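You operate a simulated robot arm through the tools that you are given. There is no shell and no other tool.

You run a simulated robot arm. Do the job below in one go: nothing can be reset, and whatever is moved stays where it is left.

TASK
Soak up the spill with granules and sweep them into the dustpan.
Fine: cover all of it and wait till the granules turn dark; put the shaker and the brush back. Set down upright: granule shaker, red brush.

The check looks at the end state, three seconds after you hand in, the way a careful person would. Anything else that was tipped, shoved, dropped, spilled or broken makes it a failure. A push-on lid holds only when it is set on centred and level and pressed home; a screw cap is set on level and turned clockwise until tight.

THE ROBOT
A 7-joint arm with a fingered hand, fixed in place. Base frame: the origin is on the floor under the middle of its stand, x ahead of it, y to its left, z up. Readings come in mm, degrees, newtons and seconds.
With the tool pointing down near the work surface it reaches from about 340 to 760 mm from the base axis. Its first joint turns from -166.0 to 166.0 degrees. Payload 4 kg.
The TCP is the grasp point between the finger pads, 26 mm short of the fingertips. In the tool frame z runs along the fingers and y along their closing line. The gripper opens to 132 mm; its body begins 73 mm behind the TCP. The gripper is a hand of 4 fingers: y runs from the thumb to the fingers, the wrist lies at [0, 0, -239] in the tool frame.
Orientation is that of the tool frame in the base frame, as a unit quaternion [x, y, z, w]. With the fingers straight down and closing along the base's y, the tool's x points along the base's -x, its y along +y and its z along -z.

THE INTERFACE
- The arm moves only by the tool play_rows. Its argument "plan" is a list of rows, each an object (a shift or turn left out is 0) with "rotation": the turn, a rotation vector about the tool's x, y, z in degrees, a list of three; "delta_pos": the shift along the tool's x, y, z in mm, a list of three. In form: [{"rotation": [rx, ry, rz], "delta_pos": [dx, dy, dz]}, ...]. A call has 1 to 20 rows; each row is the pose to reach, as a shift and turn from the pose commanded when the call began, along the tool's axes at that moment. A row lasts 0.2 s, in which the tool goes at most 50 mm and 8.6 degrees; a call with a longer step from one row to the next is refused whole. A pose out of reach is approached as far as the arm can. The call stops where the force on the tool passes 40 N (or 10 N more than at its start, if that is more) or the arm is blocked; 0.2 s more then pass. In this call time passes only in rows, and 0.2 s behind the last. It gives the time, the measured TCP pose, the force on the tool (base axes), the opening and the grip force at its end, in the units of the frame above (readings bear some noise), with the torque about the TCP (base axes, N m) and any sound that the robot's microphone picked up.
- Cameras (640 x 400 px; columns grow to the right, rows downward): "scene" is fixed at [393.3, -505.5, 1504.6]; the picture's right is [-0.52, 0.86, 0.00], its down [0.80, 0.48, -0.37] and it looks along [-0.31, -0.19, -0.93] (base axes); focal length 242 px, centre (320, 200). "wrist" rides on the gripper at [68, 2, -97] in the tool frame; the picture's right is [-0.03, 1.00, 0.00], its down [-0.82, -0.02, -0.58] and it looks along [-0.58, -0.01, 0.82] (tool axes); focal length 270 px, centre (320, 200). There is no depth. A picture from a camera that has moved, and an enlarged one, comes with that camera's place and axes in the base frame and with its lens. The place of the scene camera against the robot may be out by one fixed shift of up to 12 mm in any direction.
- snapshot(camera): a new picture of that camera. No time passes.
- slide_trunk(by): slides the trunk up (or, below 0, down) by that many mm; the arm rides with it, the base frame stays. It gives what a move gives, with no picture.
- curl_fingers(finger1, finger2, finger3, thumb_bend): sets how far each is bent, from 0 (flat) to 1 (curled in); at 0.3 the hand is open as for a grip, at 0.7 the pads meet at the TCP. One left out holds its place. A second passes; each finger stops where it meets its share of the squeeze, and holds until it gets a number again. It is the only way to open and close the hand. It gives what a move gives, with no picture; readings hold the bend of each and the force on the fingers (four entries, about 0 where the hand has none), thumb and palm.
- zoom(camera, box): a new picture of the part [left, top, right, bottom] of that camera's present view, enlarged. No time passes.
- hand_in(): hands the job in; it is judged then, once.

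Places have to be worked out from the pictures, the camera data and where the tool is seen. Open the gripper and draw the arm clear of the work before you hand the job in, unless the task says otherwise.

The tools are called by a JSON object that holds its "name" and its "arguments". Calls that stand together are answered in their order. play_rows: Moves the arm, as the interface text tells. Its arguments: {"type":"object","properties":{"plan":{"type":"array","items":{"type":"object","properties":{"rotation":{"type":"array","items":{"type":"number"}},"delta_pos":{"type":"array","items":{"type":"number"}}}}}},"required":["plan"]} The other tools are called the same way: slide_trunk (by) moves the trunk up or down; curl_fingers (finger1, finger2, finger3, thumb_bend) moves the fingers one by one; snapshot (camera) takes a picture; zoom (camera, box) takes an enlarged picture of a part of a camera's view; hand_in () hands the job in.

At the start:

```text
t: 0.0
position: [-14.6, -414.2, 1080.7]
tcp_rot: [0.0, 1.0, -0.001, 0.0]
wrist_force: [-0.2, 1.0, 0.1]
moment: [-0.02, -0.01, 0.04]
opening: 132.2
gripper_force: 0.2
shape: jaw
bend: [0.3, 0.3, 0.3, 0.3]
finger forces: [0.0, 0.0, 0.0, 0.0, 0.1, 0.0]
trunk travel left (down, up): [-525.0, 65.0]
```

scene: 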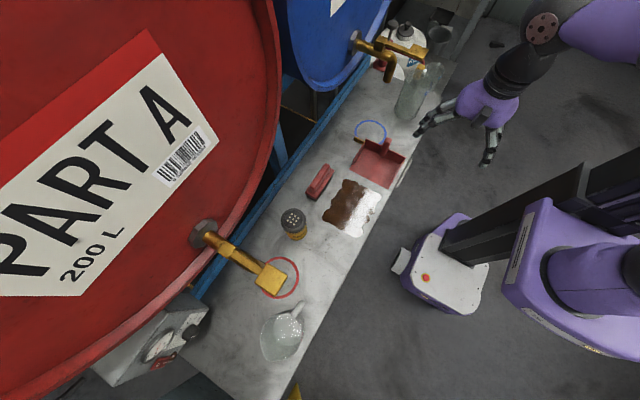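
wrist: 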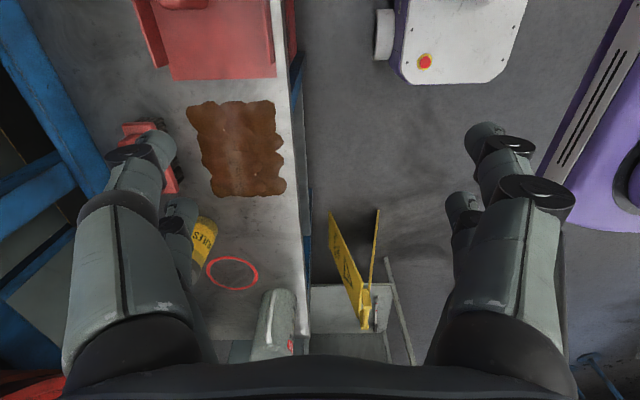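

I start with a closer look at the bench: the spill, shaker, brush and dustpan all appear to be on the bench to the robot's right, at a height of about 750 mm.

{"name": "zoom", "arguments": {"camera": "scene", "box": [260, 130, 420, 250]}}

{"name": "zoom", "arguments": {"camera": "scene", "box": [180, 200, 340, 400]}}

{"name": "zoom", "arguments": {"camera": "scene", "box": [320, 0, 520, 150]}}

{"name": "zoom", "arguments": {"camera": "wrist", "box": [80, 0, 320, 200]}}

{"name": "zoom", "arguments": {"camera": "wrist", "box": [100, 180, 420, 400]}}

```text
3.33 times, centred on (340, 190) of scene
camera zoom: at [393.3, -505.5, 1504.6], right [-0.52, 0.86, 0.0], down [0.8, 0.48, -0.37], along [-0.31, -0.19, -0.93], focal length 808 px, centre (253, 233)
```

zoom: 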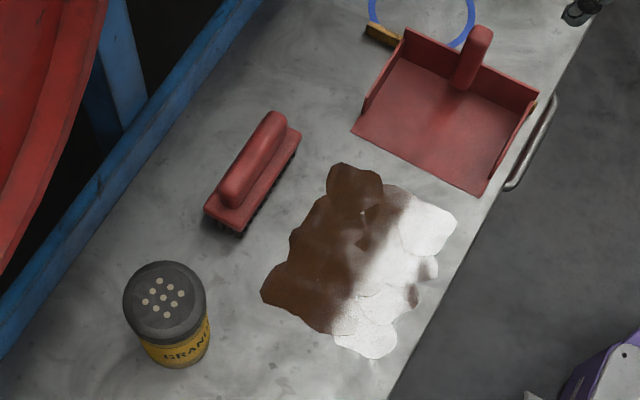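

```text
2.00 times, centred on (260, 300) of scene
camera zoom: at [393.3, -505.5, 1504.6], right [-0.52, 0.86, 0.0], down [0.8, 0.48, -0.37], along [-0.31, -0.19, -0.93], focal length 485 px, centre (440, 0)
```

zoom: 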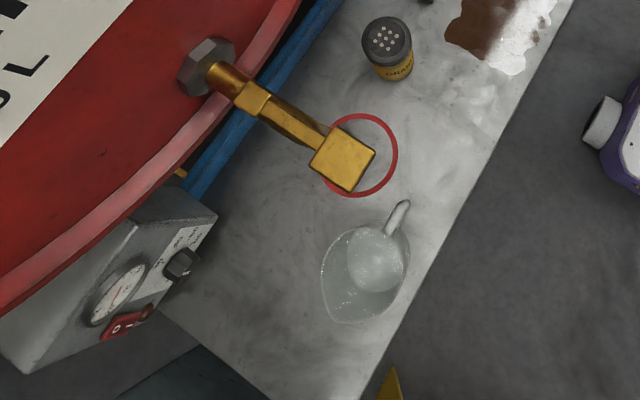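

```text
2.67 times, centred on (420, 75) of scene
camera zoom: at [393.3, -505.5, 1504.6], right [-0.52, 0.86, 0.0], down [0.8, 0.48, -0.37], along [-0.31, -0.19, -0.93], focal length 646 px, centre (53, 533)
```

zoom: 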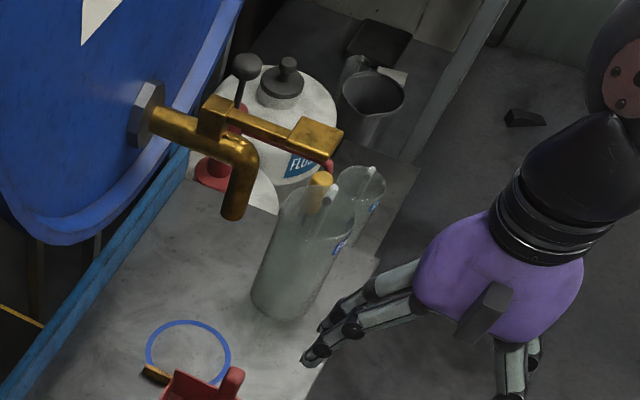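

```text
2.00 times, centred on (200, 100) of wrist
camera zoom: at [-82.3, -410.5, 1177.0], right [0.03, 1.0, 0.0], down [0.82, -0.02, 0.58], along [0.58, -0.02, -0.82], focal length 541 px, centre (560, 400)
```

zoom: 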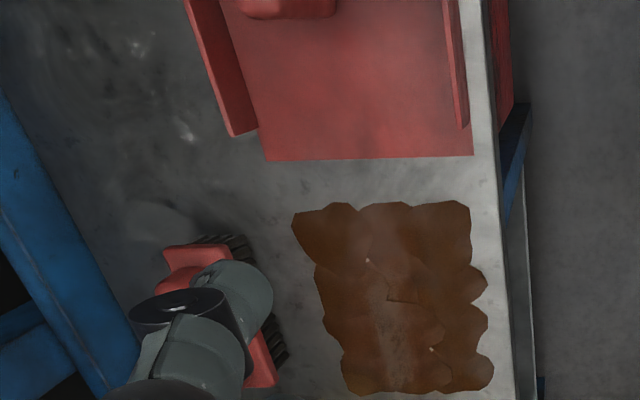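

```text
1.82 times, centred on (260, 290) of wrist
camera zoom: at [-82.3, -410.5, 1177.0], right [0.03, 1.0, 0.0], down [0.82, -0.02, 0.58], along [0.58, -0.02, -0.82], focal length 491 px, centre (429, 36)
```

zoom: 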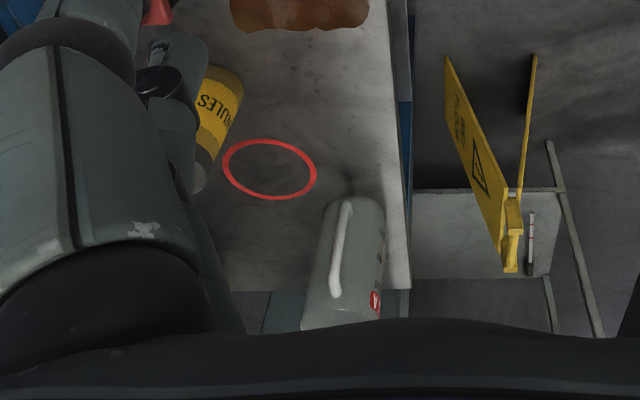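

The bench top looks to be about z≈750. The spill spans roughly x 20–195, y −620…−490, the shaker is near (281,−659), the brush near (103,−683), and the dustpan lip is at x≈−15, facing +x. I'll swing the hand to horizontal (tool x up, pointing −y), high above the bench, to get a good wrist view.

{"name": "play_rows", "arguments": {"plan": [{"rotation": [4.619, 4.619, -4.619], "delta_pos": [-9.7, -12.4, -1.3]}, {"rotation": [9.238, 9.238, -9.238], "delta_pos": [-19.3, -24.8, -2.7]}, {"rotation": [13.856, 13.856, -13.856], "delta_pos": [-29, -37.2, -4]}, {"rotation": [18.475, 18.475, -18.475], "delta_pos": [-38.7, -49.6, -5.3]}, {"rotation": [23.094, 23.094, -23.094], "delta_pos": [-48.3, -62, -6.7]}, {"rotation": [27.713, 27.713, -27.713], "delta_pos": [-58, -74.4, -8]}, {"rotation": [32.332, 32.332, -32.332], "delta_pos": [-67.7, -86.8, -9.3]}, {"rotation": [36.95, 36.95, -36.95], "delta_pos": [-77.3, -99.2, -10.7]}, {"rotation": [41.569, 41.569, -41.569], "delta_pos": [-87, -111.6, -12]}, {"rotation": [46.188, 46.188, -46.188], "delta_pos": [-96.7, -124, -13.3]}, {"rotation": [50.807, 50.807, -50.807], "delta_pos": [-106.3, -136.4, -14.7]}, {"rotation": [55.426, 55.426, -55.426], "delta_pos": [-116, -148.8, -16]}, {"rotation": [60.044, 60.044, -60.044], "delta_pos": [-125.7, -161.2, -17.3]}, {"rotation": [64.663, 64.663, -64.663], "delta_pos": [-135.3, -173.6, -18.7]}, {"rotation": [69.282, 69.282, -69.282], "delta_pos": [-145, -186, -20]}]}}

```text
t: 3.2
position: [131.2, -600.7, 1101.2]
tcp_rot: [0.5, -0.499, 0.5, 0.501]
wrist_force: [0.2, 0.0, 0.9]
moment: [0.02, -0.03, 0.0]
opening: 131.9
gripper_force: 0.0
shape: jaw
bend: [0.3, 0.3, 0.3, 0.3]
finger forces: [0.0, 0.1, 0.0, 0.0, 0.0, 0.0]
trunk travel left (down, up): [-525.0, 65.0]
```

The hand reached horizontal at (131,−601,1101). Now I look at both views.

{"name": "snapshot", "arguments": {"camera": "wrist"}}

{"name": "snapshot", "arguments": {"camera": "scene"}}

```text
taken
camera wrist: at [129.6, -501.8, 1169.8], right [-1.0, 0.0, -0.02], down [0.02, 0.58, -0.82], along [0.01, -0.82, -0.58], focal length 270 px, centre (320, 200)
```

wrist: 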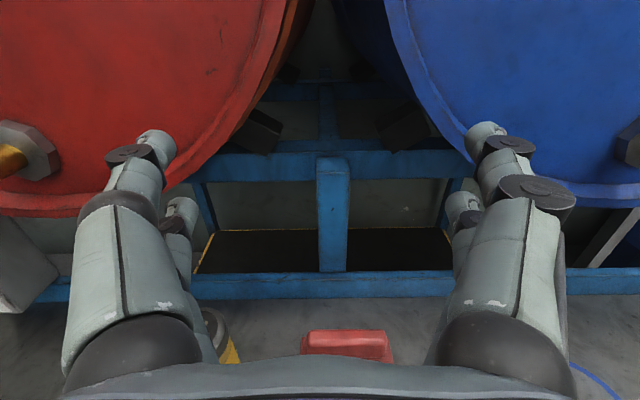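

```text
taken
```

scene: 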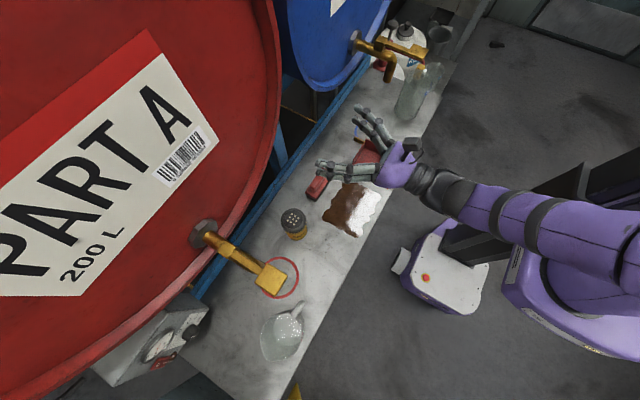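

The shaker sits at the lower left in the wrist view, behind the fingers, and the drum faces are well beyond. I'll move down and across so the hand faces the shaker from the robot's side, still well clear of it.

{"name": "play_rows", "arguments": {"plan": [{"delta_pos": [-30, -21, -14]}, {"delta_pos": [-60, -43, -28]}, {"delta_pos": [-90, -64, -42]}, {"delta_pos": [-120, -86, -56]}, {"delta_pos": [-150, -107, -70]}, {"delta_pos": [-180, -128, -80]}, {"delta_pos": [-210, -150, -80]}]}}

{"name": "snapshot", "arguments": {"camera": "wrist"}}

{"name": "snapshot", "arguments": {"camera": "scene"}}

```text
t: 4.8
position: [282.5, -520.8, 891.2]
tcp_rot: [0.5, -0.5, 0.501, 0.5]
wrist_force: [0.2, -0.3, 0.6]
moment: [0.01, -0.03, 0.0]
opening: 131.6
gripper_force: 0.0
shape: jaw
bend: [0.3, 0.3, 0.3, 0.3]
finger forces: [0.0, 0.1, 0.0, 0.0, 0.1, 0.1]
trunk travel left (down, up): [-525.0, 65.0]
```

```text
taken
camera wrist: at [280.2, -422.5, 957.8], right [-1.0, 0.0, -0.03], down [0.02, 0.58, -0.82], along [0.01, -0.82, -0.58], focal length 270 px, centre (320, 200)
```

wrist: 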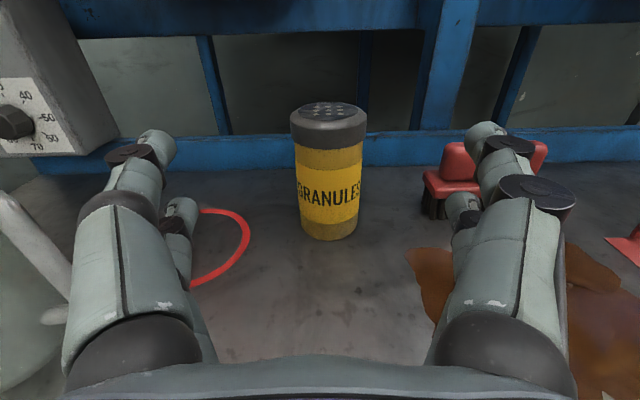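

```text
taken
```

scene: 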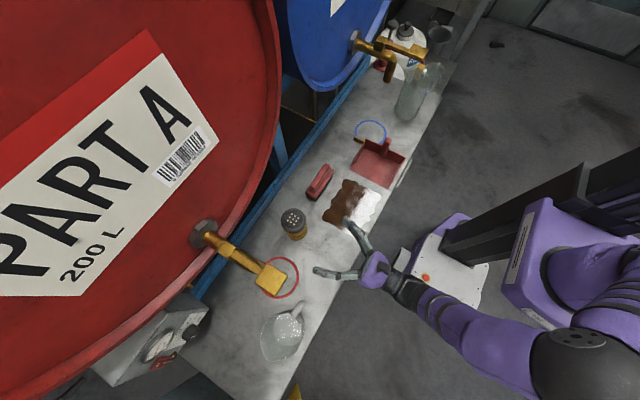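

The view is clear. I judge the shaker's axis at about (274,−667), with a body about 64 mm wide and a lid top near z≈883. I'll drop to z≈824 in front of it, then slide forward around it with the open hand.

{"name": "play_rows", "arguments": {"plan": [{"delta_pos": [-35, 4, 0]}, {"delta_pos": [-67, 8, 0]}, {"delta_pos": [-67, 8, 35]}, {"delta_pos": [-67, 8, 70]}]}}

{"name": "snapshot", "arguments": {"camera": "wrist"}}

```text
t: 5.8
position: [274.7, -589.6, 826.0]
tcp_rot: [0.499, -0.5, 0.5, 0.501]
wrist_force: [0.4, -0.3, -0.1]
moment: [0.0, 0.02, -0.02]
opening: 131.7
gripper_force: 0.0
shape: jaw
bend: [0.3, 0.3, 0.3, 0.3]
finger forces: [0.0, 0.1, 0.1, 0.1, 0.1, 0.0]
trunk travel left (down, up): [-525.0, 65.0]
```

```text
taken
camera wrist: at [272.4, -492.0, 893.1], right [-1.0, 0.0, -0.02], down [0.02, 0.58, -0.82], along [0.01, -0.82, -0.58], focal length 270 px, centre (320, 200)
```

wrist: 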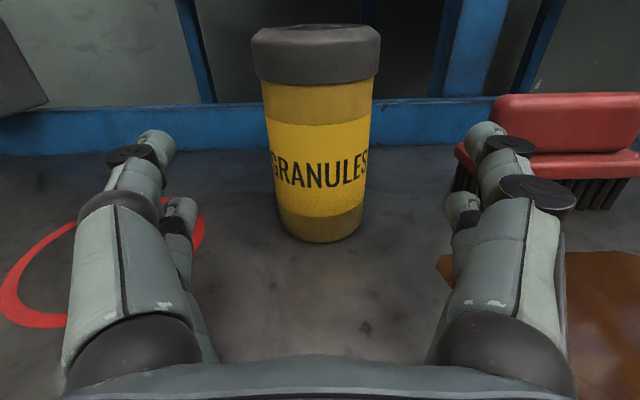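

Triangulation puts the shaker axis at (274.7,−667.5), so the hand is well centred. I'll advance 78 mm to bring the TCP onto the axis.

{"name": "play_rows", "arguments": {"plan": [{"delta_pos": [-2, 0, 26]}, {"delta_pos": [-3, 0, 52]}, {"delta_pos": [-4, 0, 77]}]}}

{"name": "snapshot", "arguments": {"camera": "wrist"}}

```text
t: 6.6
position: [272.9, -665.0, 820.2]
tcp_rot: [0.499, -0.501, 0.499, 0.501]
wrist_force: [-0.3, -0.1, -0.7]
moment: [0.0, -0.03, 0.01]
opening: 132.0
gripper_force: 0.1
shape: jaw
bend: [0.3, 0.3, 0.3, 0.3]
finger forces: [0.0, 0.0, 0.1, 0.0, 0.0, 0.1]
trunk travel left (down, up): [-525.0, 65.0]
```

```text
taken
camera wrist: at [271.3, -569.0, 888.1], right [-1.0, 0.0, -0.02], down [0.02, 0.58, -0.82], along [0.01, -0.82, -0.58], focal length 270 px, centre (320, 200)
```

wrist: 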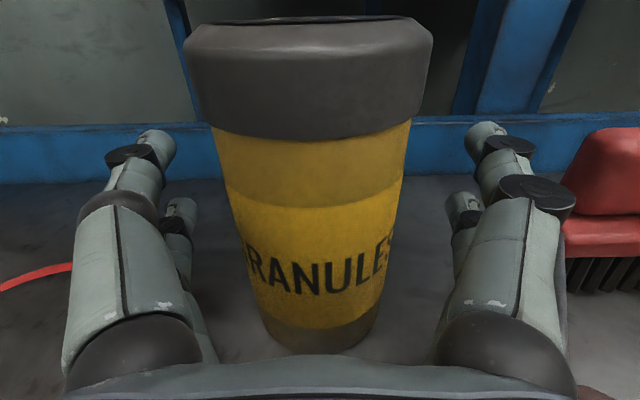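

The hand straddles the shaker evenly. I'll close the fingers on the body.

{"name": "curl_fingers", "arguments": {"finger1": 0.6, "finger2": 0.6, "finger3": 0.6, "thumb_bend": 0.6}}

{"name": "snapshot", "arguments": {"camera": "wrist"}}

```text
t: 7.6
position: [272.4, -666.8, 820.3]
tcp_rot: [0.499, -0.5, 0.5, 0.501]
wrist_force: [1.0, -1.7, 0.1]
moment: [0.01, 0.05, -0.01]
opening: 41.1
gripper_force: 4.9
shape: fingers
bend: [0.58, 0.58, 0.59, 0.58]
finger forces: [2.5, 2.1, 0.8, 0.0, 4.7, 0.1]
trunk travel left (down, up): [-525.0, 65.0]
```

```text
taken
camera wrist: at [271.5, -568.8, 888.3], right [-1.0, 0.0, -0.03], down [0.02, 0.58, -0.82], along [0.01, -0.82, -0.58], focal length 270 px, centre (320, 200)
```

wrist: 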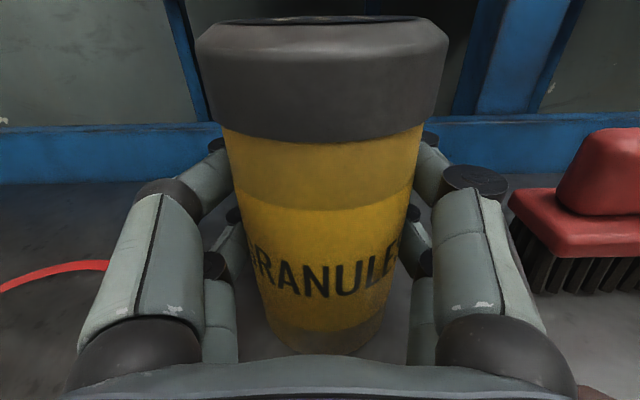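

The contact is light (about 5 N), and the shaker shifted slightly toward −x. I'll squeeze harder.

{"name": "curl_fingers", "arguments": {"finger1": 0.8, "finger2": 0.8, "finger3": 0.8, "thumb_bend": 0.8}}

{"name": "snapshot", "arguments": {"camera": "wrist"}}

```text
t: 8.6
position: [273.5, -665.3, 820.0]
tcp_rot: [0.5, -0.499, 0.501, 0.501]
wrist_force: [0.6, -1.0, 0.7]
moment: [-0.02, 0.1, 0.02]
opening: 30.6
gripper_force: 28.2
shape: fingers
bend: [0.71, 0.72, 0.71, 0.62]
finger forces: [14.4, 13.0, 7.5, 0.0, 22.4, 0.0]
trunk travel left (down, up): [-525.0, 65.0]
```

```text
taken
camera wrist: at [271.5, -568.7, 888.4], right [-1.0, 0.0, -0.03], down [0.02, 0.58, -0.82], along [0.01, -0.82, -0.58], focal length 270 px, centre (320, 200)
```

wrist: 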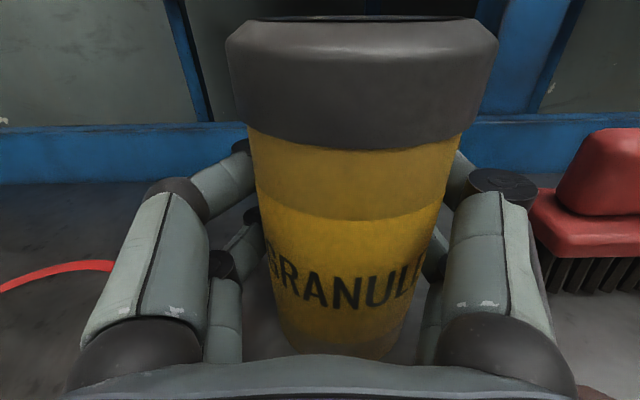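

The grip is now about 28 N and the shaker is still upright, having moved slightly in the hand. I'll lift it straight up and check.

{"name": "play_rows", "arguments": {"plan": [{"delta_pos": [15, 0, 0]}, {"delta_pos": [35, 0, 0]}, {"delta_pos": [70, 0, 0]}, {"delta_pos": [110, 0, 0]}]}}

{"name": "snapshot", "arguments": {"camera": "wrist"}}

{"name": "snapshot", "arguments": {"camera": "scene"}}

```text
t: 9.6
position: [274.9, -666.6, 931.2]
tcp_rot: [0.502, -0.499, 0.501, 0.499]
wrist_force: [-0.2, 0.6, -3.5]
moment: [-0.02, -0.01, -0.03]
opening: 30.4
gripper_force: 28.8
shape: fingers
bend: [0.71, 0.72, 0.71, 0.62]
finger forces: [14.5, 13.0, 7.4, 0.0, 22.0, 0.0]
trunk travel left (down, up): [-525.0, 65.0]
```

```text
taken
camera wrist: at [273.3, -569.8, 999.3], right [-1.0, 0.0, -0.02], down [0.02, 0.58, -0.82], along [0.01, -0.82, -0.58], focal length 270 px, centre (320, 200)
```

wrist: 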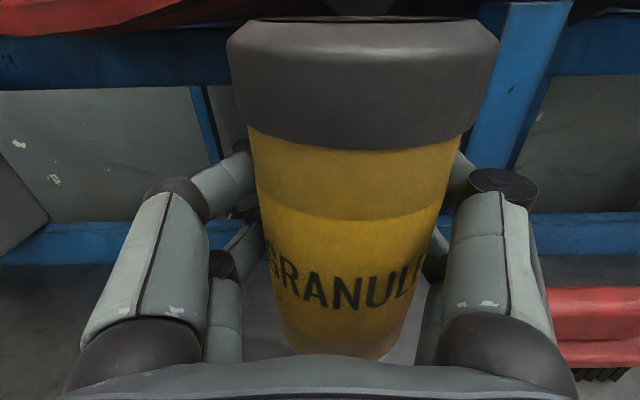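

```text
taken
```

scene: 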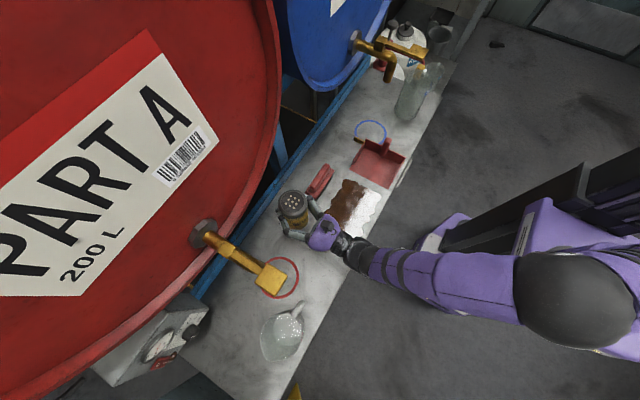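

The shaker is lifted securely (weight about 4 N), and its axis sits about 13 mm to the −x side of the TCP. I'll carry it upright over the spill centre.

{"name": "play_rows", "arguments": {"plan": [{"delta_pos": [0, 30, -18]}, {"delta_pos": [0, 68, -41]}, {"delta_pos": [0, 106, -65]}, {"delta_pos": [0, 144, -88]}, {"delta_pos": [0, 180, -108]}]}}

{"name": "snapshot", "arguments": {"camera": "scene"}}

```text
t: 10.8
position: [91.5, -559.8, 929.6]
tcp_rot: [0.5, -0.499, 0.501, 0.499]
wrist_force: [-0.2, 0.6, -3.8]
moment: [-0.04, 0.0, 0.01]
opening: 30.4
gripper_force: 28.1
shape: fingers
bend: [0.71, 0.72, 0.71, 0.71]
finger forces: [14.6, 12.8, 7.2, 0.0, 22.2, 0.0]
trunk travel left (down, up): [-525.0, 65.0]
```

```text
taken
```

scene: 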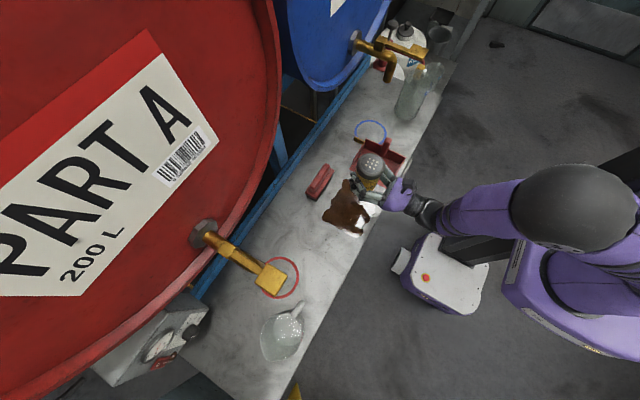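

The position was reached, but the thumb bend reading changed from 0.62 to 0.71. I'll check how the shaker sits in the hand before turning it.

{"name": "snapshot", "arguments": {"camera": "wrist"}}

{"name": "zoom", "arguments": {"camera": "scene", "box": [310, 130, 430, 250]}}

```text
taken
camera wrist: at [90.8, -460.7, 997.4], right [-1.0, 0.0, -0.03], down [0.02, 0.58, -0.82], along [0.02, -0.82, -0.58], focal length 270 px, centre (320, 200)
```

wrist: 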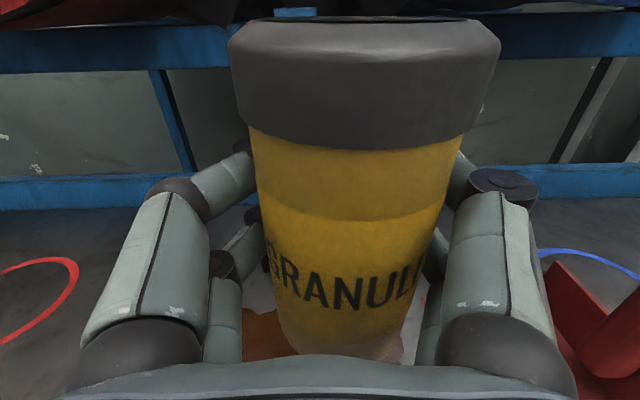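

```text
3.33 times, centred on (370, 190) of scene
camera zoom: at [393.3, -505.5, 1504.6], right [-0.52, 0.86, 0.0], down [0.8, 0.48, -0.37], along [-0.31, -0.19, -0.93], focal length 808 px, centre (153, 233)
```

zoom: 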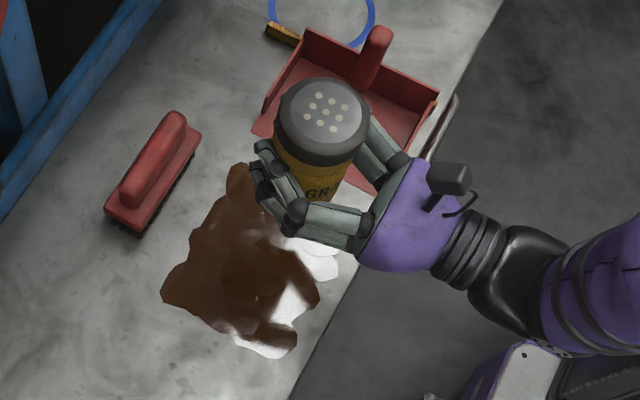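

The shaker sits firmly in the hand. I'll begin tilting it about the tool z axis (lid swinging toward −x), first only to 60°, to check that the wrist can roll that way, shifting to x≈115 at the same time.

{"name": "play_rows", "arguments": {"plan": [{"rotation": [0, 0, 8], "delta_pos": [0, -4, 0]}, {"rotation": [0, 0, 16], "delta_pos": [0, -8, 0]}, {"rotation": [0, 0, 24], "delta_pos": [0, -12, 0]}, {"rotation": [0, 0, 32], "delta_pos": [0, -16, 0]}, {"rotation": [0, 0, 40], "delta_pos": [0, -20, 0]}, {"rotation": [0, 0, 48], "delta_pos": [0, -22, 0]}, {"rotation": [0, 0, 56], "delta_pos": [0, -24, 0]}]}}

{"name": "zoom", "arguments": {"camera": "scene", "box": [310, 130, 430, 250]}}

```text
t: 12.4
position: [117.0, -559.4, 930.0]
tcp_rot: [0.206, -0.676, 0.677, 0.206]
wrist_force: [-0.1, -0.8, -2.5]
moment: [-0.04, -0.05, 0.02]
opening: 30.3
gripper_force: 28.4
shape: fingers
bend: [0.71, 0.72, 0.71, 0.71]
finger forces: [15.5, 13.6, 7.1, 0.0, 21.3, 0.0]
trunk travel left (down, up): [-525.0, 65.0]
```

```text
3.33 times, centred on (370, 190) of scene
camera zoom: at [393.3, -505.5, 1504.6], right [-0.52, 0.86, 0.0], down [0.8, 0.48, -0.37], along [-0.31, -0.19, -0.93], focal length 808 px, centre (153, 233)
```

zoom: 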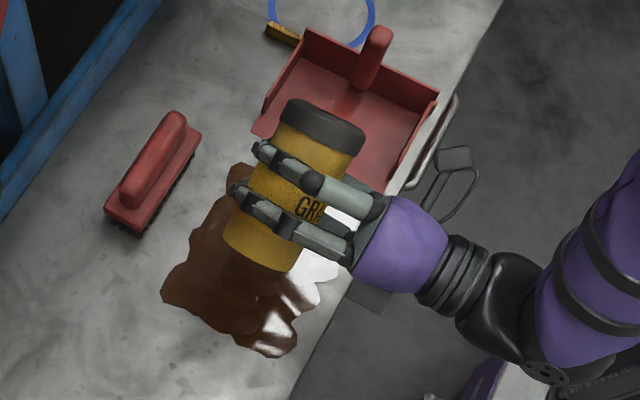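

The roll works. I'll continue to about 130° while lowering 40 mm, then look whether granules begin to fall.

{"name": "play_rows", "arguments": {"plan": [{"rotation": [0, 0, 8.2], "delta_pos": [-3, 4.4, 0]}, {"rotation": [0, 0, 16.4], "delta_pos": [-6, 8.9, 0]}, {"rotation": [0, 0, 24.6], "delta_pos": [-9, 13.3, 0]}, {"rotation": [0, 0, 32.8], "delta_pos": [-12, 17.8, 0]}, {"rotation": [0, 0, 41], "delta_pos": [-15, 22.2, 0]}, {"rotation": [0, 0, 49.2], "delta_pos": [-18, 26.7, 0]}, {"rotation": [0, 0, 57.4], "delta_pos": [-20, 29.6, 0]}, {"rotation": [0, 0, 65.6], "delta_pos": [-22.4, 33.2, 0]}, {"rotation": [0, 0, 73.8], "delta_pos": [-22.4, 33.2, 0]}]}}

{"name": "zoom", "arguments": {"camera": "scene", "box": [310, 130, 430, 250]}}

{"name": "snapshot", "arguments": {"camera": "wrist"}}

```text
t: 14.4
position: [116.5, -558.0, 890.9]
tcp_rot: [0.241, 0.665, -0.665, 0.241]
wrist_force: [0.3, 1.2, -3.8]
moment: [0.0, 0.02, -0.06]
opening: 30.0
gripper_force: 28.3
shape: fingers
bend: [0.71, 0.72, 0.71, 0.71]
finger forces: [15.5, 13.1, 6.7, 0.0, 20.9, 0.0]
trunk travel left (down, up): [-525.0, 65.0]
```

```text
3.33 times, centred on (370, 190) of scene
camera zoom: at [393.3, -505.5, 1504.6], right [-0.52, 0.86, 0.0], down [0.8, 0.48, -0.37], along [-0.31, -0.19, -0.93], focal length 808 px, centre (153, 233)
```

zoom: 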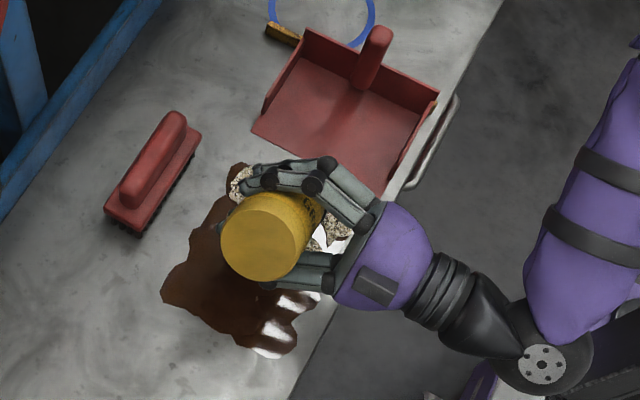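

```text
taken
camera wrist: at [65.5, -460.6, 844.6], right [0.66, 0.0, -0.75], down [0.61, 0.58, 0.54], along [0.43, -0.82, 0.38], focal length 270 px, centre (320, 200)
```

wrist: 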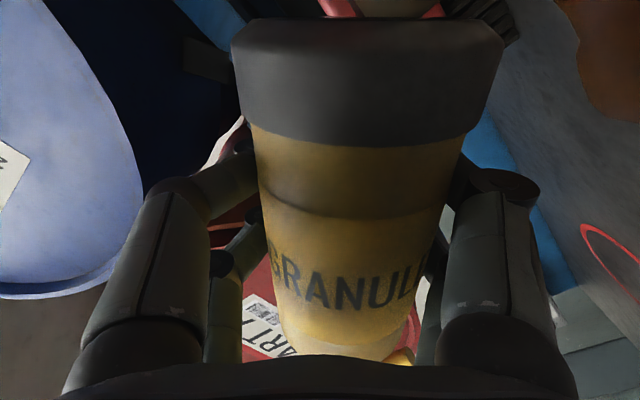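

Granules are already falling, landing on the dustpan-side end of the spill with a wide spread. I'll finish the inversion, which sweeps the lid about 50 mm in +x over the spill centre, then check.

{"name": "play_rows", "arguments": {"plan": [{"rotation": [0, 0, 8.2]}, {"rotation": [0, 0, 16.4]}, {"rotation": [0, 0, 24.6]}, {"rotation": [0, 0, 32.8]}, {"rotation": [0, 0, 41]}, {"rotation": [0, 0, 48]}]}}

{"name": "zoom", "arguments": {"camera": "scene", "box": [310, 130, 430, 250]}}

{"name": "snapshot", "arguments": {"camera": "wrist"}}

```text
t: 15.8
position: [124.8, -566.8, 898.6]
tcp_rot: [0.487, 0.519, -0.509, 0.485]
wrist_force: [-1.7, 0.1, -3.6]
moment: [-0.06, 0.03, 0.0]
opening: 29.8
gripper_force: 27.1
shape: fingers
bend: [0.71, 0.72, 0.71, 0.71]
finger forces: [14.5, 11.9, 6.4, 0.0, 20.8, 0.0]
out of reach, approached as far as the arm can: row 6
trunk travel left (down, up): [-525.0, 65.0]
```

```text
3.33 times, centred on (370, 190) of scene
camera zoom: at [393.3, -505.5, 1504.6], right [-0.52, 0.86, 0.0], down [0.8, 0.48, -0.37], along [-0.31, -0.19, -0.93], focal length 808 px, centre (153, 233)
```

zoom: 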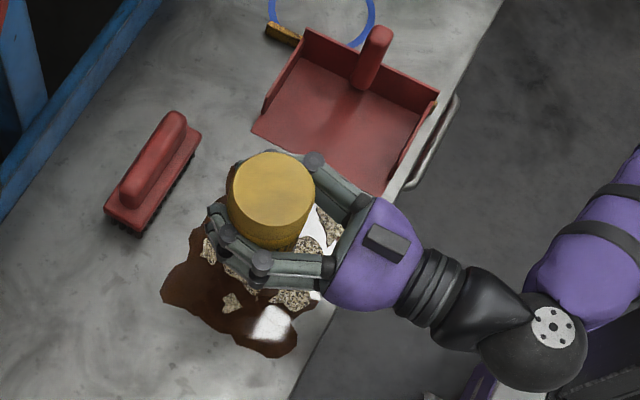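

```text
taken
camera wrist: at [121.5, -468.6, 831.3], right [1.0, 0.01, -0.03], down [0.02, 0.57, 0.82], along [0.02, -0.82, 0.57], focal length 270 px, centre (320, 200)
```

wrist: 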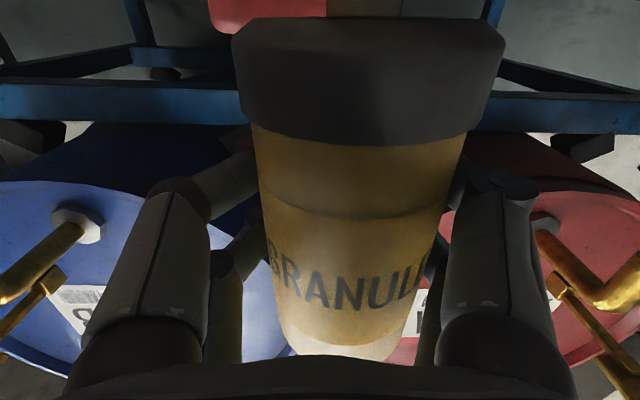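

The inversion is near the wrist's limit (about 172°), and granules form patches right on the spill. I'll back off 8° and move toward the +x end of the spill to cover the rest.

{"name": "play_rows", "arguments": {"plan": [{"rotation": [0, 0, -8], "delta_pos": [0, 20, 15]}, {"rotation": [0, 0, -8], "delta_pos": [0, 38, 30]}, {"rotation": [0, 0, -8], "delta_pos": [0, 52, 36]}]}}

{"name": "zoom", "arguments": {"camera": "scene", "box": [310, 130, 430, 250]}}

```text
t: 16.6
position: [168.1, -593.3, 898.1]
tcp_rot: [0.454, 0.543, -0.542, 0.454]
wrist_force: [-0.6, 0.2, -3.8]
moment: [-0.06, 0.02, 0.02]
opening: 29.7
gripper_force: 26.9
shape: fingers
bend: [0.71, 0.72, 0.71, 0.71]
finger forces: [14.7, 11.9, 6.4, 0.0, 20.6, 0.0]
trunk travel left (down, up): [-525.0, 65.0]
```

```text
3.33 times, centred on (370, 190) of scene
camera zoom: at [393.3, -505.5, 1504.6], right [-0.52, 0.86, 0.0], down [0.8, 0.48, -0.37], along [-0.31, -0.19, -0.93], focal length 808 px, centre (153, 233)
```

zoom: 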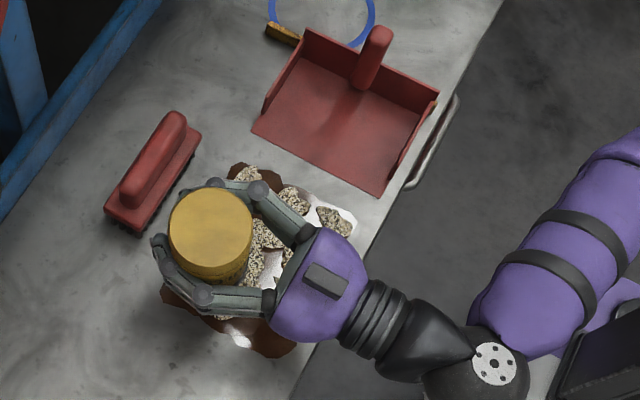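

Clumps of granules are landing on the spill and the coverage is growing. I continue with a raster over the +x end, from the back edge toward the front edge and back.

{"name": "play_rows", "arguments": {"plan": [{"delta_pos": [-1.5, 8, -15]}, {"delta_pos": [-2, 12, -35]}, {"delta_pos": [-2, 12, -55]}, {"delta_pos": [-2, 10, -70]}, {"delta_pos": [1, -8, -73]}, {"delta_pos": [5, -28, -73]}, {"delta_pos": [7, -40, -60]}, {"delta_pos": [7, -40, -40]}, {"delta_pos": [6, -36, -20]}, {"delta_pos": [5, -30, 0]}]}}

{"name": "zoom", "arguments": {"camera": "scene", "box": [310, 130, 430, 250]}}

```text
t: 18.8
position: [139.1, -592.2, 899.8]
tcp_rot: [0.454, 0.542, -0.542, 0.454]
wrist_force: [-0.4, -0.3, -3.2]
moment: [-0.04, 0.01, 0.01]
opening: 29.7
gripper_force: 26.2
shape: fingers
bend: [0.71, 0.72, 0.71, 0.71]
finger forces: [14.7, 11.6, 6.4, 0.1, 20.5, 0.1]
trunk travel left (down, up): [-525.0, 65.0]
```

```text
3.33 times, centred on (370, 190) of scene
camera zoom: at [393.3, -505.5, 1504.6], right [-0.52, 0.86, 0.0], down [0.8, 0.48, -0.37], along [-0.31, -0.19, -0.93], focal length 808 px, centre (153, 233)
```

zoom: 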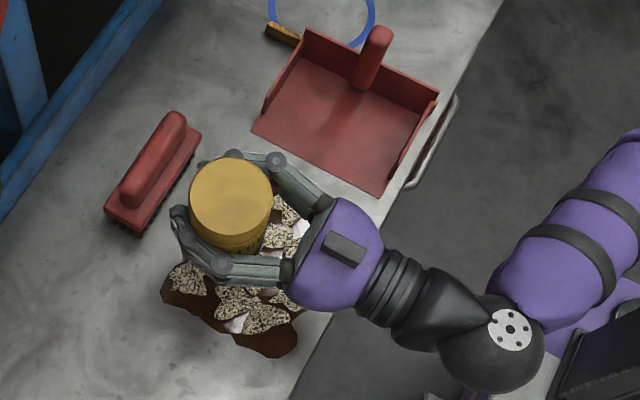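

The far +x strip (x>175) still shows bare liquid, since the clumps land slightly to the −x side of the lid. I run two passes farther out over that strip.

{"name": "play_rows", "arguments": {"plan": [{"delta_pos": [-6, 34, 8]}, {"delta_pos": [-10, 57, 5]}, {"delta_pos": [-10, 57, -10]}, {"delta_pos": [-10, 57, -25]}, {"delta_pos": [-10, 57, -40]}, {"delta_pos": [-10, 57, -55]}, {"delta_pos": [-10, 57, -70]}, {"delta_pos": [-10, 57, -85]}, {"delta_pos": [-7, 40, -88]}, {"delta_pos": [-7, 40, -73]}, {"delta_pos": [-7, 40, -58]}, {"delta_pos": [-7, 40, -43]}, {"delta_pos": [-7, 40, -28]}, {"delta_pos": [-7, 40, -13]}, {"delta_pos": [-4, 20, 0]}]}}

{"name": "zoom", "arguments": {"camera": "scene", "box": [310, 130, 430, 250]}}

```text
t: 22.0
position: [158.2, -593.9, 902.1]
tcp_rot: [0.453, 0.543, -0.542, 0.454]
wrist_force: [-0.3, 0.2, -3.2]
moment: [-0.05, 0.05, -0.02]
opening: 29.7
gripper_force: 26.4
shape: fingers
bend: [0.71, 0.72, 0.71, 0.71]
finger forces: [15.0, 11.4, 6.3, 0.0, 20.6, 0.0]
trunk travel left (down, up): [-525.0, 65.0]
```

```text
3.33 times, centred on (370, 190) of scene
camera zoom: at [393.3, -505.5, 1504.6], right [-0.52, 0.86, 0.0], down [0.8, 0.48, -0.37], along [-0.31, -0.19, -0.93], focal length 808 px, centre (153, 233)
```

zoom: 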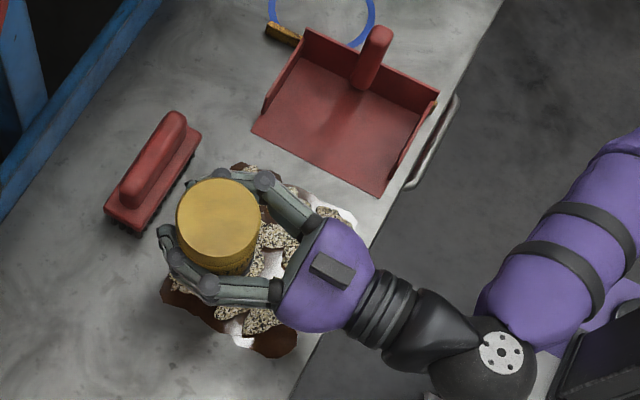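

I need an unobstructed view of the coverage. I'll turn the shaker back past horizontal so nothing drops, then move it aside to +x and up.

{"name": "play_rows", "arguments": {"plan": [{"rotation": [0, 0, -8.4]}, {"rotation": [0, 0, -16.8]}, {"rotation": [0, 0, -25.2]}, {"rotation": [0, 0, -33.6]}, {"rotation": [0, 0, -42]}, {"rotation": [0, 0, -50.4]}, {"rotation": [0, 0, -58.8]}, {"rotation": [0, 0, -67.2]}, {"rotation": [0, 0, -75.6]}, {"rotation": [0, 0, -84]}, {"rotation": [0, 0, -92.4]}, {"rotation": [0, 0, -100.8]}, {"rotation": [0, 0, -109.2]}, {"rotation": [0, 0, -117.6]}, {"rotation": [0, 0, -126], "delta_pos": [-23, 29, 0]}, {"rotation": [0, 0, -134.4], "delta_pos": [-46, 58, 0]}, {"rotation": [0, 0, -142.8], "delta_pos": [-69, 87, 0]}, {"rotation": [0, 0, -151.2], "delta_pos": [-92, 116, 0]}]}}

{"name": "zoom", "arguments": {"camera": "scene", "box": [310, 130, 430, 250]}}

{"name": "zoom", "arguments": {"camera": "scene", "box": [325, 170, 395, 245]}}

```text
t: 25.8
position: [289.0, -592.7, 968.1]
tcp_rot: [-0.413, 0.574, -0.574, -0.413]
wrist_force: [0.4, 0.2, -3.7]
moment: [-0.03, -0.02, -0.02]
opening: 28.8
gripper_force: 27.6
shape: fingers
bend: [0.72, 0.72, 0.71, 0.72]
finger forces: [14.5, 11.7, 6.6, 0.0, 20.3, 0.0]
trunk travel left (down, up): [-525.0, 65.0]
```

```text
3.33 times, centred on (370, 190) of scene
camera zoom: at [393.3, -505.5, 1504.6], right [-0.52, 0.86, 0.0], down [0.8, 0.48, -0.37], along [-0.31, -0.19, -0.93], focal length 808 px, centre (153, 233)
```

zoom: 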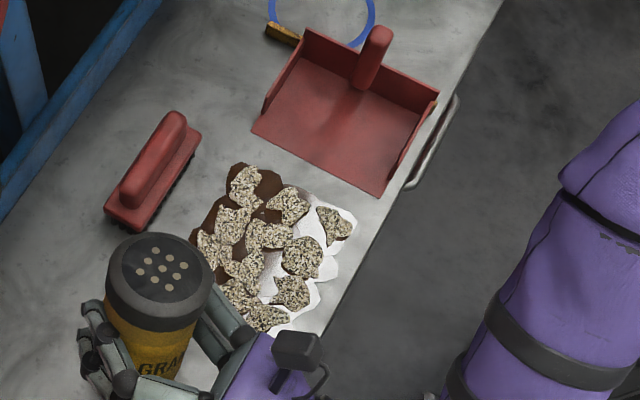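

```text
5.33 times, centred on (360, 208) of scene
camera zoom: at [393.3, -505.5, 1504.6], right [-0.52, 0.86, 0.0], down [0.8, 0.48, -0.37], along [-0.31, -0.19, -0.93], focal length 1293 px, centre (107, 160)
```

zoom: 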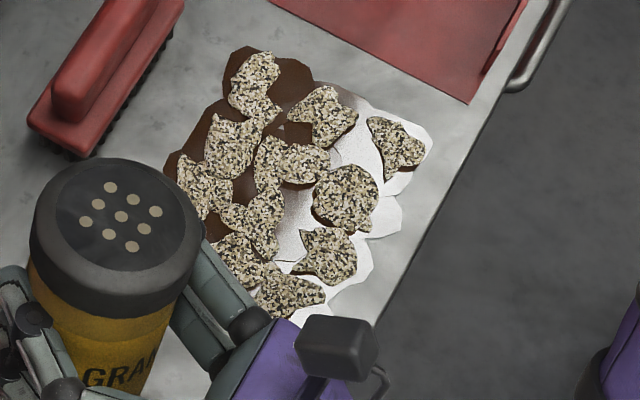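

About half the spill is covered, in a patchy pattern. I'll pull the hand back a bit toward the robot to see the +x end clearly.

{"name": "play_rows", "arguments": {"plan": [{"delta_pos": [0, 0, -40]}, {"delta_pos": [0, 0, -80]}, {"rotation": [0, 0, -6], "delta_pos": [0, 0, -110]}]}}

{"name": "zoom", "arguments": {"camera": "scene", "box": [325, 170, 395, 245]}}

```text
t: 26.6
position: [290.0, -484.3, 969.7]
tcp_rot: [0.442, -0.551, 0.551, 0.444]
wrist_force: [0.6, -0.2, -2.9]
moment: [-0.02, -0.04, -0.01]
opening: 28.6
gripper_force: 26.2
shape: fingers
bend: [0.72, 0.72, 0.71, 0.72]
finger forces: [14.4, 11.5, 6.6, 0.0, 20.4, 0.0]
trunk travel left (down, up): [-525.0, 65.0]
```

```text
5.33 times, centred on (360, 208) of scene
camera zoom: at [393.3, -505.5, 1504.6], right [-0.52, 0.86, 0.0], down [0.8, 0.48, -0.37], along [-0.31, -0.19, -0.93], focal length 1293 px, centre (107, 160)
```

zoom: 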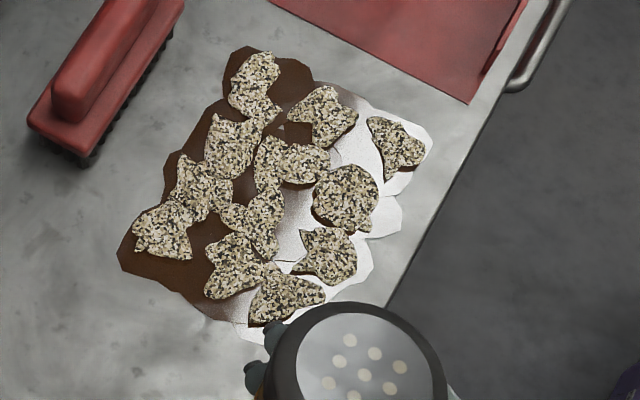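

The patches form a regular 4×3 grid (x≈44, 87, 128, 162; y≈−605, −557, −513), so every part was hit, but liquid still shows around the clumps. I'll wait a few seconds to see whether the patches change or darken.

{"name": "play_rows", "arguments": {"plan": [{"delta_pos": [0, 0, 0]}, {"delta_pos": [0, 0, 0]}, {"delta_pos": [0, 0, 0]}, {"delta_pos": [0, 0, 0]}, {"delta_pos": [0, 0, 0]}, {"delta_pos": [0, 0, 0]}, {"delta_pos": [0, 0, 0]}, {"delta_pos": [0, 0, 0]}, {"delta_pos": [0, 0, 0]}, {"delta_pos": [0, 0, 0]}, {"delta_pos": [0, 0, 0]}, {"delta_pos": [0, 0, 0]}, {"delta_pos": [0, 0, 0]}, {"delta_pos": [0, 0, 0]}, {"delta_pos": [0, 0, 0]}, {"delta_pos": [0, 0, 0]}]}}

{"name": "zoom", "arguments": {"camera": "scene", "box": [325, 170, 395, 245]}}

```text
t: 30.0
position: [291.1, -482.7, 969.0]
tcp_rot: [-0.441, 0.552, -0.552, -0.443]
wrist_force: [0.5, 0.1, -2.6]
moment: [-0.04, -0.01, -0.02]
opening: 28.6
gripper_force: 26.5
shape: fingers
bend: [0.72, 0.72, 0.71, 0.72]
finger forces: [14.5, 11.4, 6.6, 0.0, 20.5, 0.0]
trunk travel left (down, up): [-525.0, 65.0]
```

```text
5.33 times, centred on (360, 208) of scene
camera zoom: at [393.3, -505.5, 1504.6], right [-0.52, 0.86, 0.0], down [0.8, 0.48, -0.37], along [-0.31, -0.19, -0.93], focal length 1293 px, centre (107, 160)
```

zoom: 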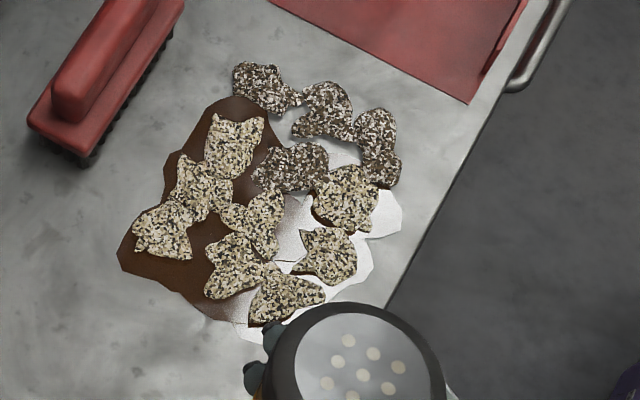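

The first-hit patches have turned dark and the liquid around them is gone, so all 12 cells are covered and soaking. Meanwhile I'll right the shaker and carry it back above its original place.

{"name": "play_rows", "arguments": {"plan": [{"rotation": [0, 0, -6.3]}, {"rotation": [0, 0, -12.6]}, {"rotation": [0, 0, -12.6], "delta_pos": [0, 0, 35]}, {"rotation": [0, 0, -12.6], "delta_pos": [0, 0, 75]}, {"rotation": [0, 0, -12.6], "delta_pos": [0, 0, 110]}]}}

{"name": "snapshot", "arguments": {"camera": "wrist"}}

{"name": "zoom", "arguments": {"camera": "scene", "box": [230, 170, 350, 290]}}

```text
t: 31.2
position: [289.1, -595.5, 969.3]
tcp_rot: [0.5, -0.5, 0.5, 0.5]
wrist_force: [-0.3, 0.4, -3.6]
moment: [-0.03, -0.03, 0.02]
opening: 28.8
gripper_force: 26.2
shape: fingers
bend: [0.72, 0.72, 0.71, 0.72]
finger forces: [14.1, 11.3, 6.6, 0.0, 20.8, 0.0]
trunk travel left (down, up): [-525.0, 65.0]
```

```text
taken
camera wrist: at [287.1, -497.3, 1037.8], right [-1.0, 0.0, -0.02], down [0.02, 0.58, -0.82], along [0.01, -0.82, -0.58], focal length 270 px, centre (320, 200)
```

wrist: 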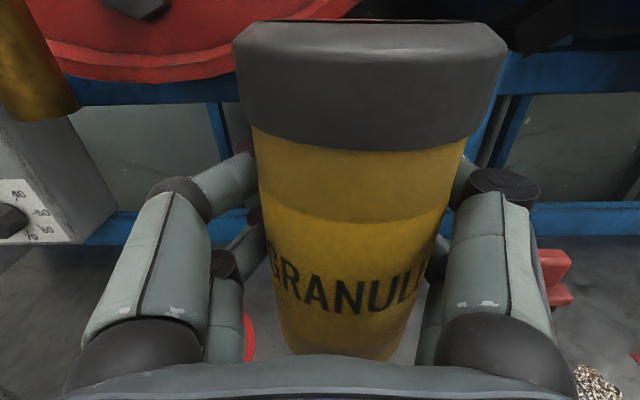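

```text
3.33 times, centred on (290, 230) of scene
camera zoom: at [393.3, -505.5, 1504.6], right [-0.52, 0.86, 0.0], down [0.8, 0.48, -0.37], along [-0.31, -0.19, -0.93], focal length 808 px, centre (420, 100)
```

zoom: 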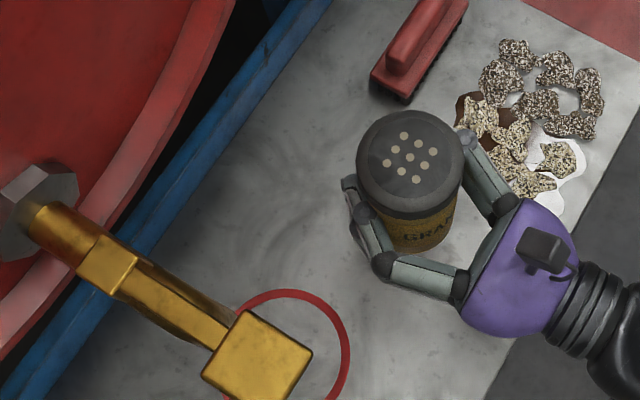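

The shaker is nearly vertical, with its axis now about 16 mm to −x and 6 mm in front of the TCP. I'll bring it above its original spot (274.7,−667.5) and lower it most of the way.

{"name": "play_rows", "arguments": {"plan": [{"delta_pos": [-25, -1, 16]}, {"delta_pos": [-50, -2, 32]}, {"delta_pos": [-75, -2, 48]}, {"delta_pos": [-100, -2, 64]}, {"delta_pos": [-120, -2, 78]}, {"delta_pos": [-132, -2, 78]}, {"delta_pos": [-140, -2, 78]}]}}

{"name": "snapshot", "arguments": {"camera": "wrist"}}

{"name": "zoom", "arguments": {"camera": "scene", "box": [230, 170, 390, 290]}}

```text
t: 32.8
position: [290.8, -670.7, 829.7]
tcp_rot: [0.5, -0.5, 0.5, 0.5]
wrist_force: [0.7, -0.1, -2.5]
moment: [-0.03, -0.06, 0.02]
opening: 28.5
gripper_force: 26.0
shape: fingers
bend: [0.72, 0.72, 0.71, 0.72]
finger forces: [14.0, 11.2, 6.7, 0.1, 20.8, 0.0]
trunk travel left (down, up): [-525.0, 65.0]
```

```text
taken
camera wrist: at [288.9, -573.1, 897.8], right [-1.0, 0.0, -0.02], down [0.02, 0.58, -0.82], along [0.01, -0.82, -0.58], focal length 270 px, centre (320, 200)
```

wrist: 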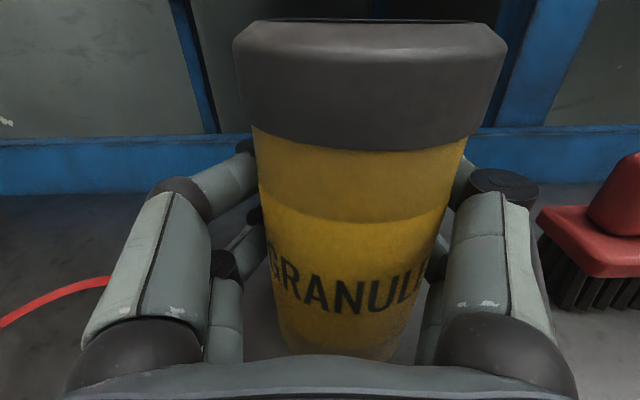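

```text
3.33 times, centred on (310, 230) of scene
camera zoom: at [393.3, -505.5, 1504.6], right [-0.52, 0.86, 0.0], down [0.8, 0.48, -0.37], along [-0.31, -0.19, -0.93], focal length 808 px, centre (353, 100)
```

zoom: 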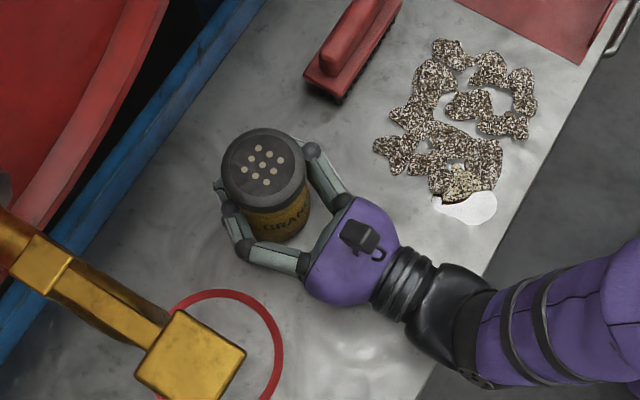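

Almost everything has soaked; only the last patch remains wet. The shaker bottom should be about 10 mm above the bench, so I lower gently while watching the force.

{"name": "play_rows", "arguments": {"plan": [{"delta_pos": [-3, 0, 1.5]}, {"delta_pos": [-6, 0, 2.5]}, {"delta_pos": [-8, 0, 2.5]}]}}

```text
t: 33.6
position: [290.4, -674.8, 822.9]
tcp_rot: [0.5, -0.5, 0.5, 0.5]
wrist_force: [1.5, 0.6, -2.7]
moment: [-0.03, 0.0, 0.01]
opening: 28.8
gripper_force: 26.2
shape: fingers
bend: [0.72, 0.72, 0.71, 0.72]
finger forces: [14.0, 11.2, 6.6, 0.0, 20.7, 0.1]
trunk travel left (down, up): [-525.0, 65.0]
```

{"name": "play_rows", "arguments": {"plan": [{"delta_pos": [-1, 0, 0]}, {"delta_pos": [-2, 0, 0]}, {"delta_pos": [-2.5, 0, 0]}]}}

```text
t: 34.4
position: [291.6, -674.2, 821.3]
tcp_rot: [0.5, -0.498, 0.502, 0.5]
wrist_force: [0.5, 0.5, 1.9]
moment: [0.0, 0.15, 0.0]
opening: 28.7
gripper_force: 27.0
shape: fingers
bend: [0.72, 0.72, 0.71, 0.72]
finger forces: [13.5, 11.2, 6.6, 0.0, 21.1, 0.1]
trunk travel left (down, up): [-525.0, 65.0]
```

The force reversed from −2.7 to +1.9 N, so the shaker stands on the bench. I release it gradually.

{"name": "curl_fingers", "arguments": {"finger1": 0.55, "finger2": 0.55, "finger3": 0.55, "thumb_bend": 0.55}}

{"name": "snapshot", "arguments": {"camera": "wrist"}}

```text
t: 35.4
position: [291.1, -672.7, 820.3]
tcp_rot: [0.499, -0.5, 0.5, 0.501]
wrist_force: [-0.2, -0.3, 0.1]
moment: [-0.01, -0.02, 0.0]
opening: 48.5
gripper_force: 0.1
shape: fingers
bend: [0.55, 0.55, 0.55, 0.55]
finger forces: [0.1, 0.1, 0.0, 0.0, 0.0, 0.0]
trunk travel left (down, up): [-525.0, 65.0]
```

```text
taken
camera wrist: at [288.9, -575.8, 888.1], right [-1.0, 0.0, -0.03], down [0.02, 0.58, -0.82], along [0.01, -0.82, -0.58], focal length 270 px, centre (320, 200)
```

wrist: 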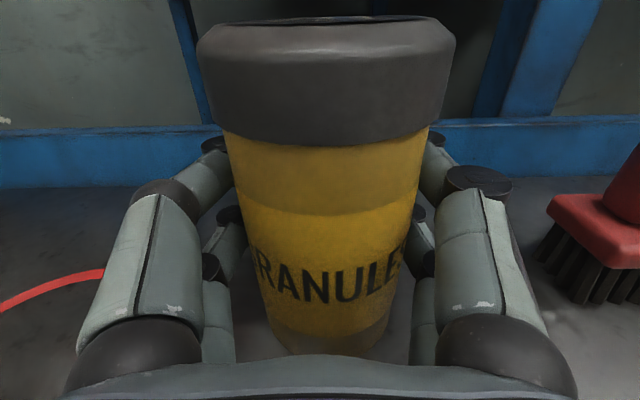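

The shaker is standing upright and free, about 13 mm in +x from where it started, which is close enough to its place. I open fully and back straight out.

{"name": "curl_fingers", "arguments": {"finger1": 0.3, "finger2": 0.3, "finger3": 0.3, "thumb_bend": 0.3}}

{"name": "snapshot", "arguments": {"camera": "wrist"}}

```text
t: 36.4
position: [291.0, -673.5, 821.1]
tcp_rot: [0.5, -0.5, 0.5, 0.5]
wrist_force: [-0.6, -0.5, 0.1]
moment: [0.0, 0.02, 0.04]
opening: 132.4
gripper_force: 0.1
shape: fingers
bend: [0.3, 0.3, 0.3, 0.3]
finger forces: [0.1, 0.1, 0.0, 0.0, 0.0, 0.0]
trunk travel left (down, up): [-525.0, 65.0]
```

```text
taken
camera wrist: at [288.9, -575.8, 888.1], right [-1.0, 0.0, -0.03], down [0.02, 0.58, -0.82], along [0.01, -0.82, -0.58], focal length 270 px, centre (320, 200)
```

wrist: 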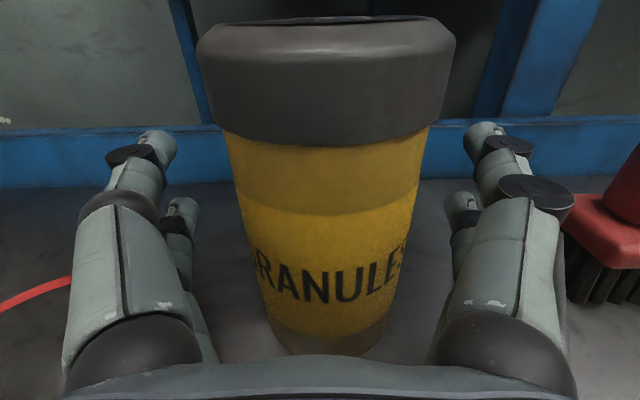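

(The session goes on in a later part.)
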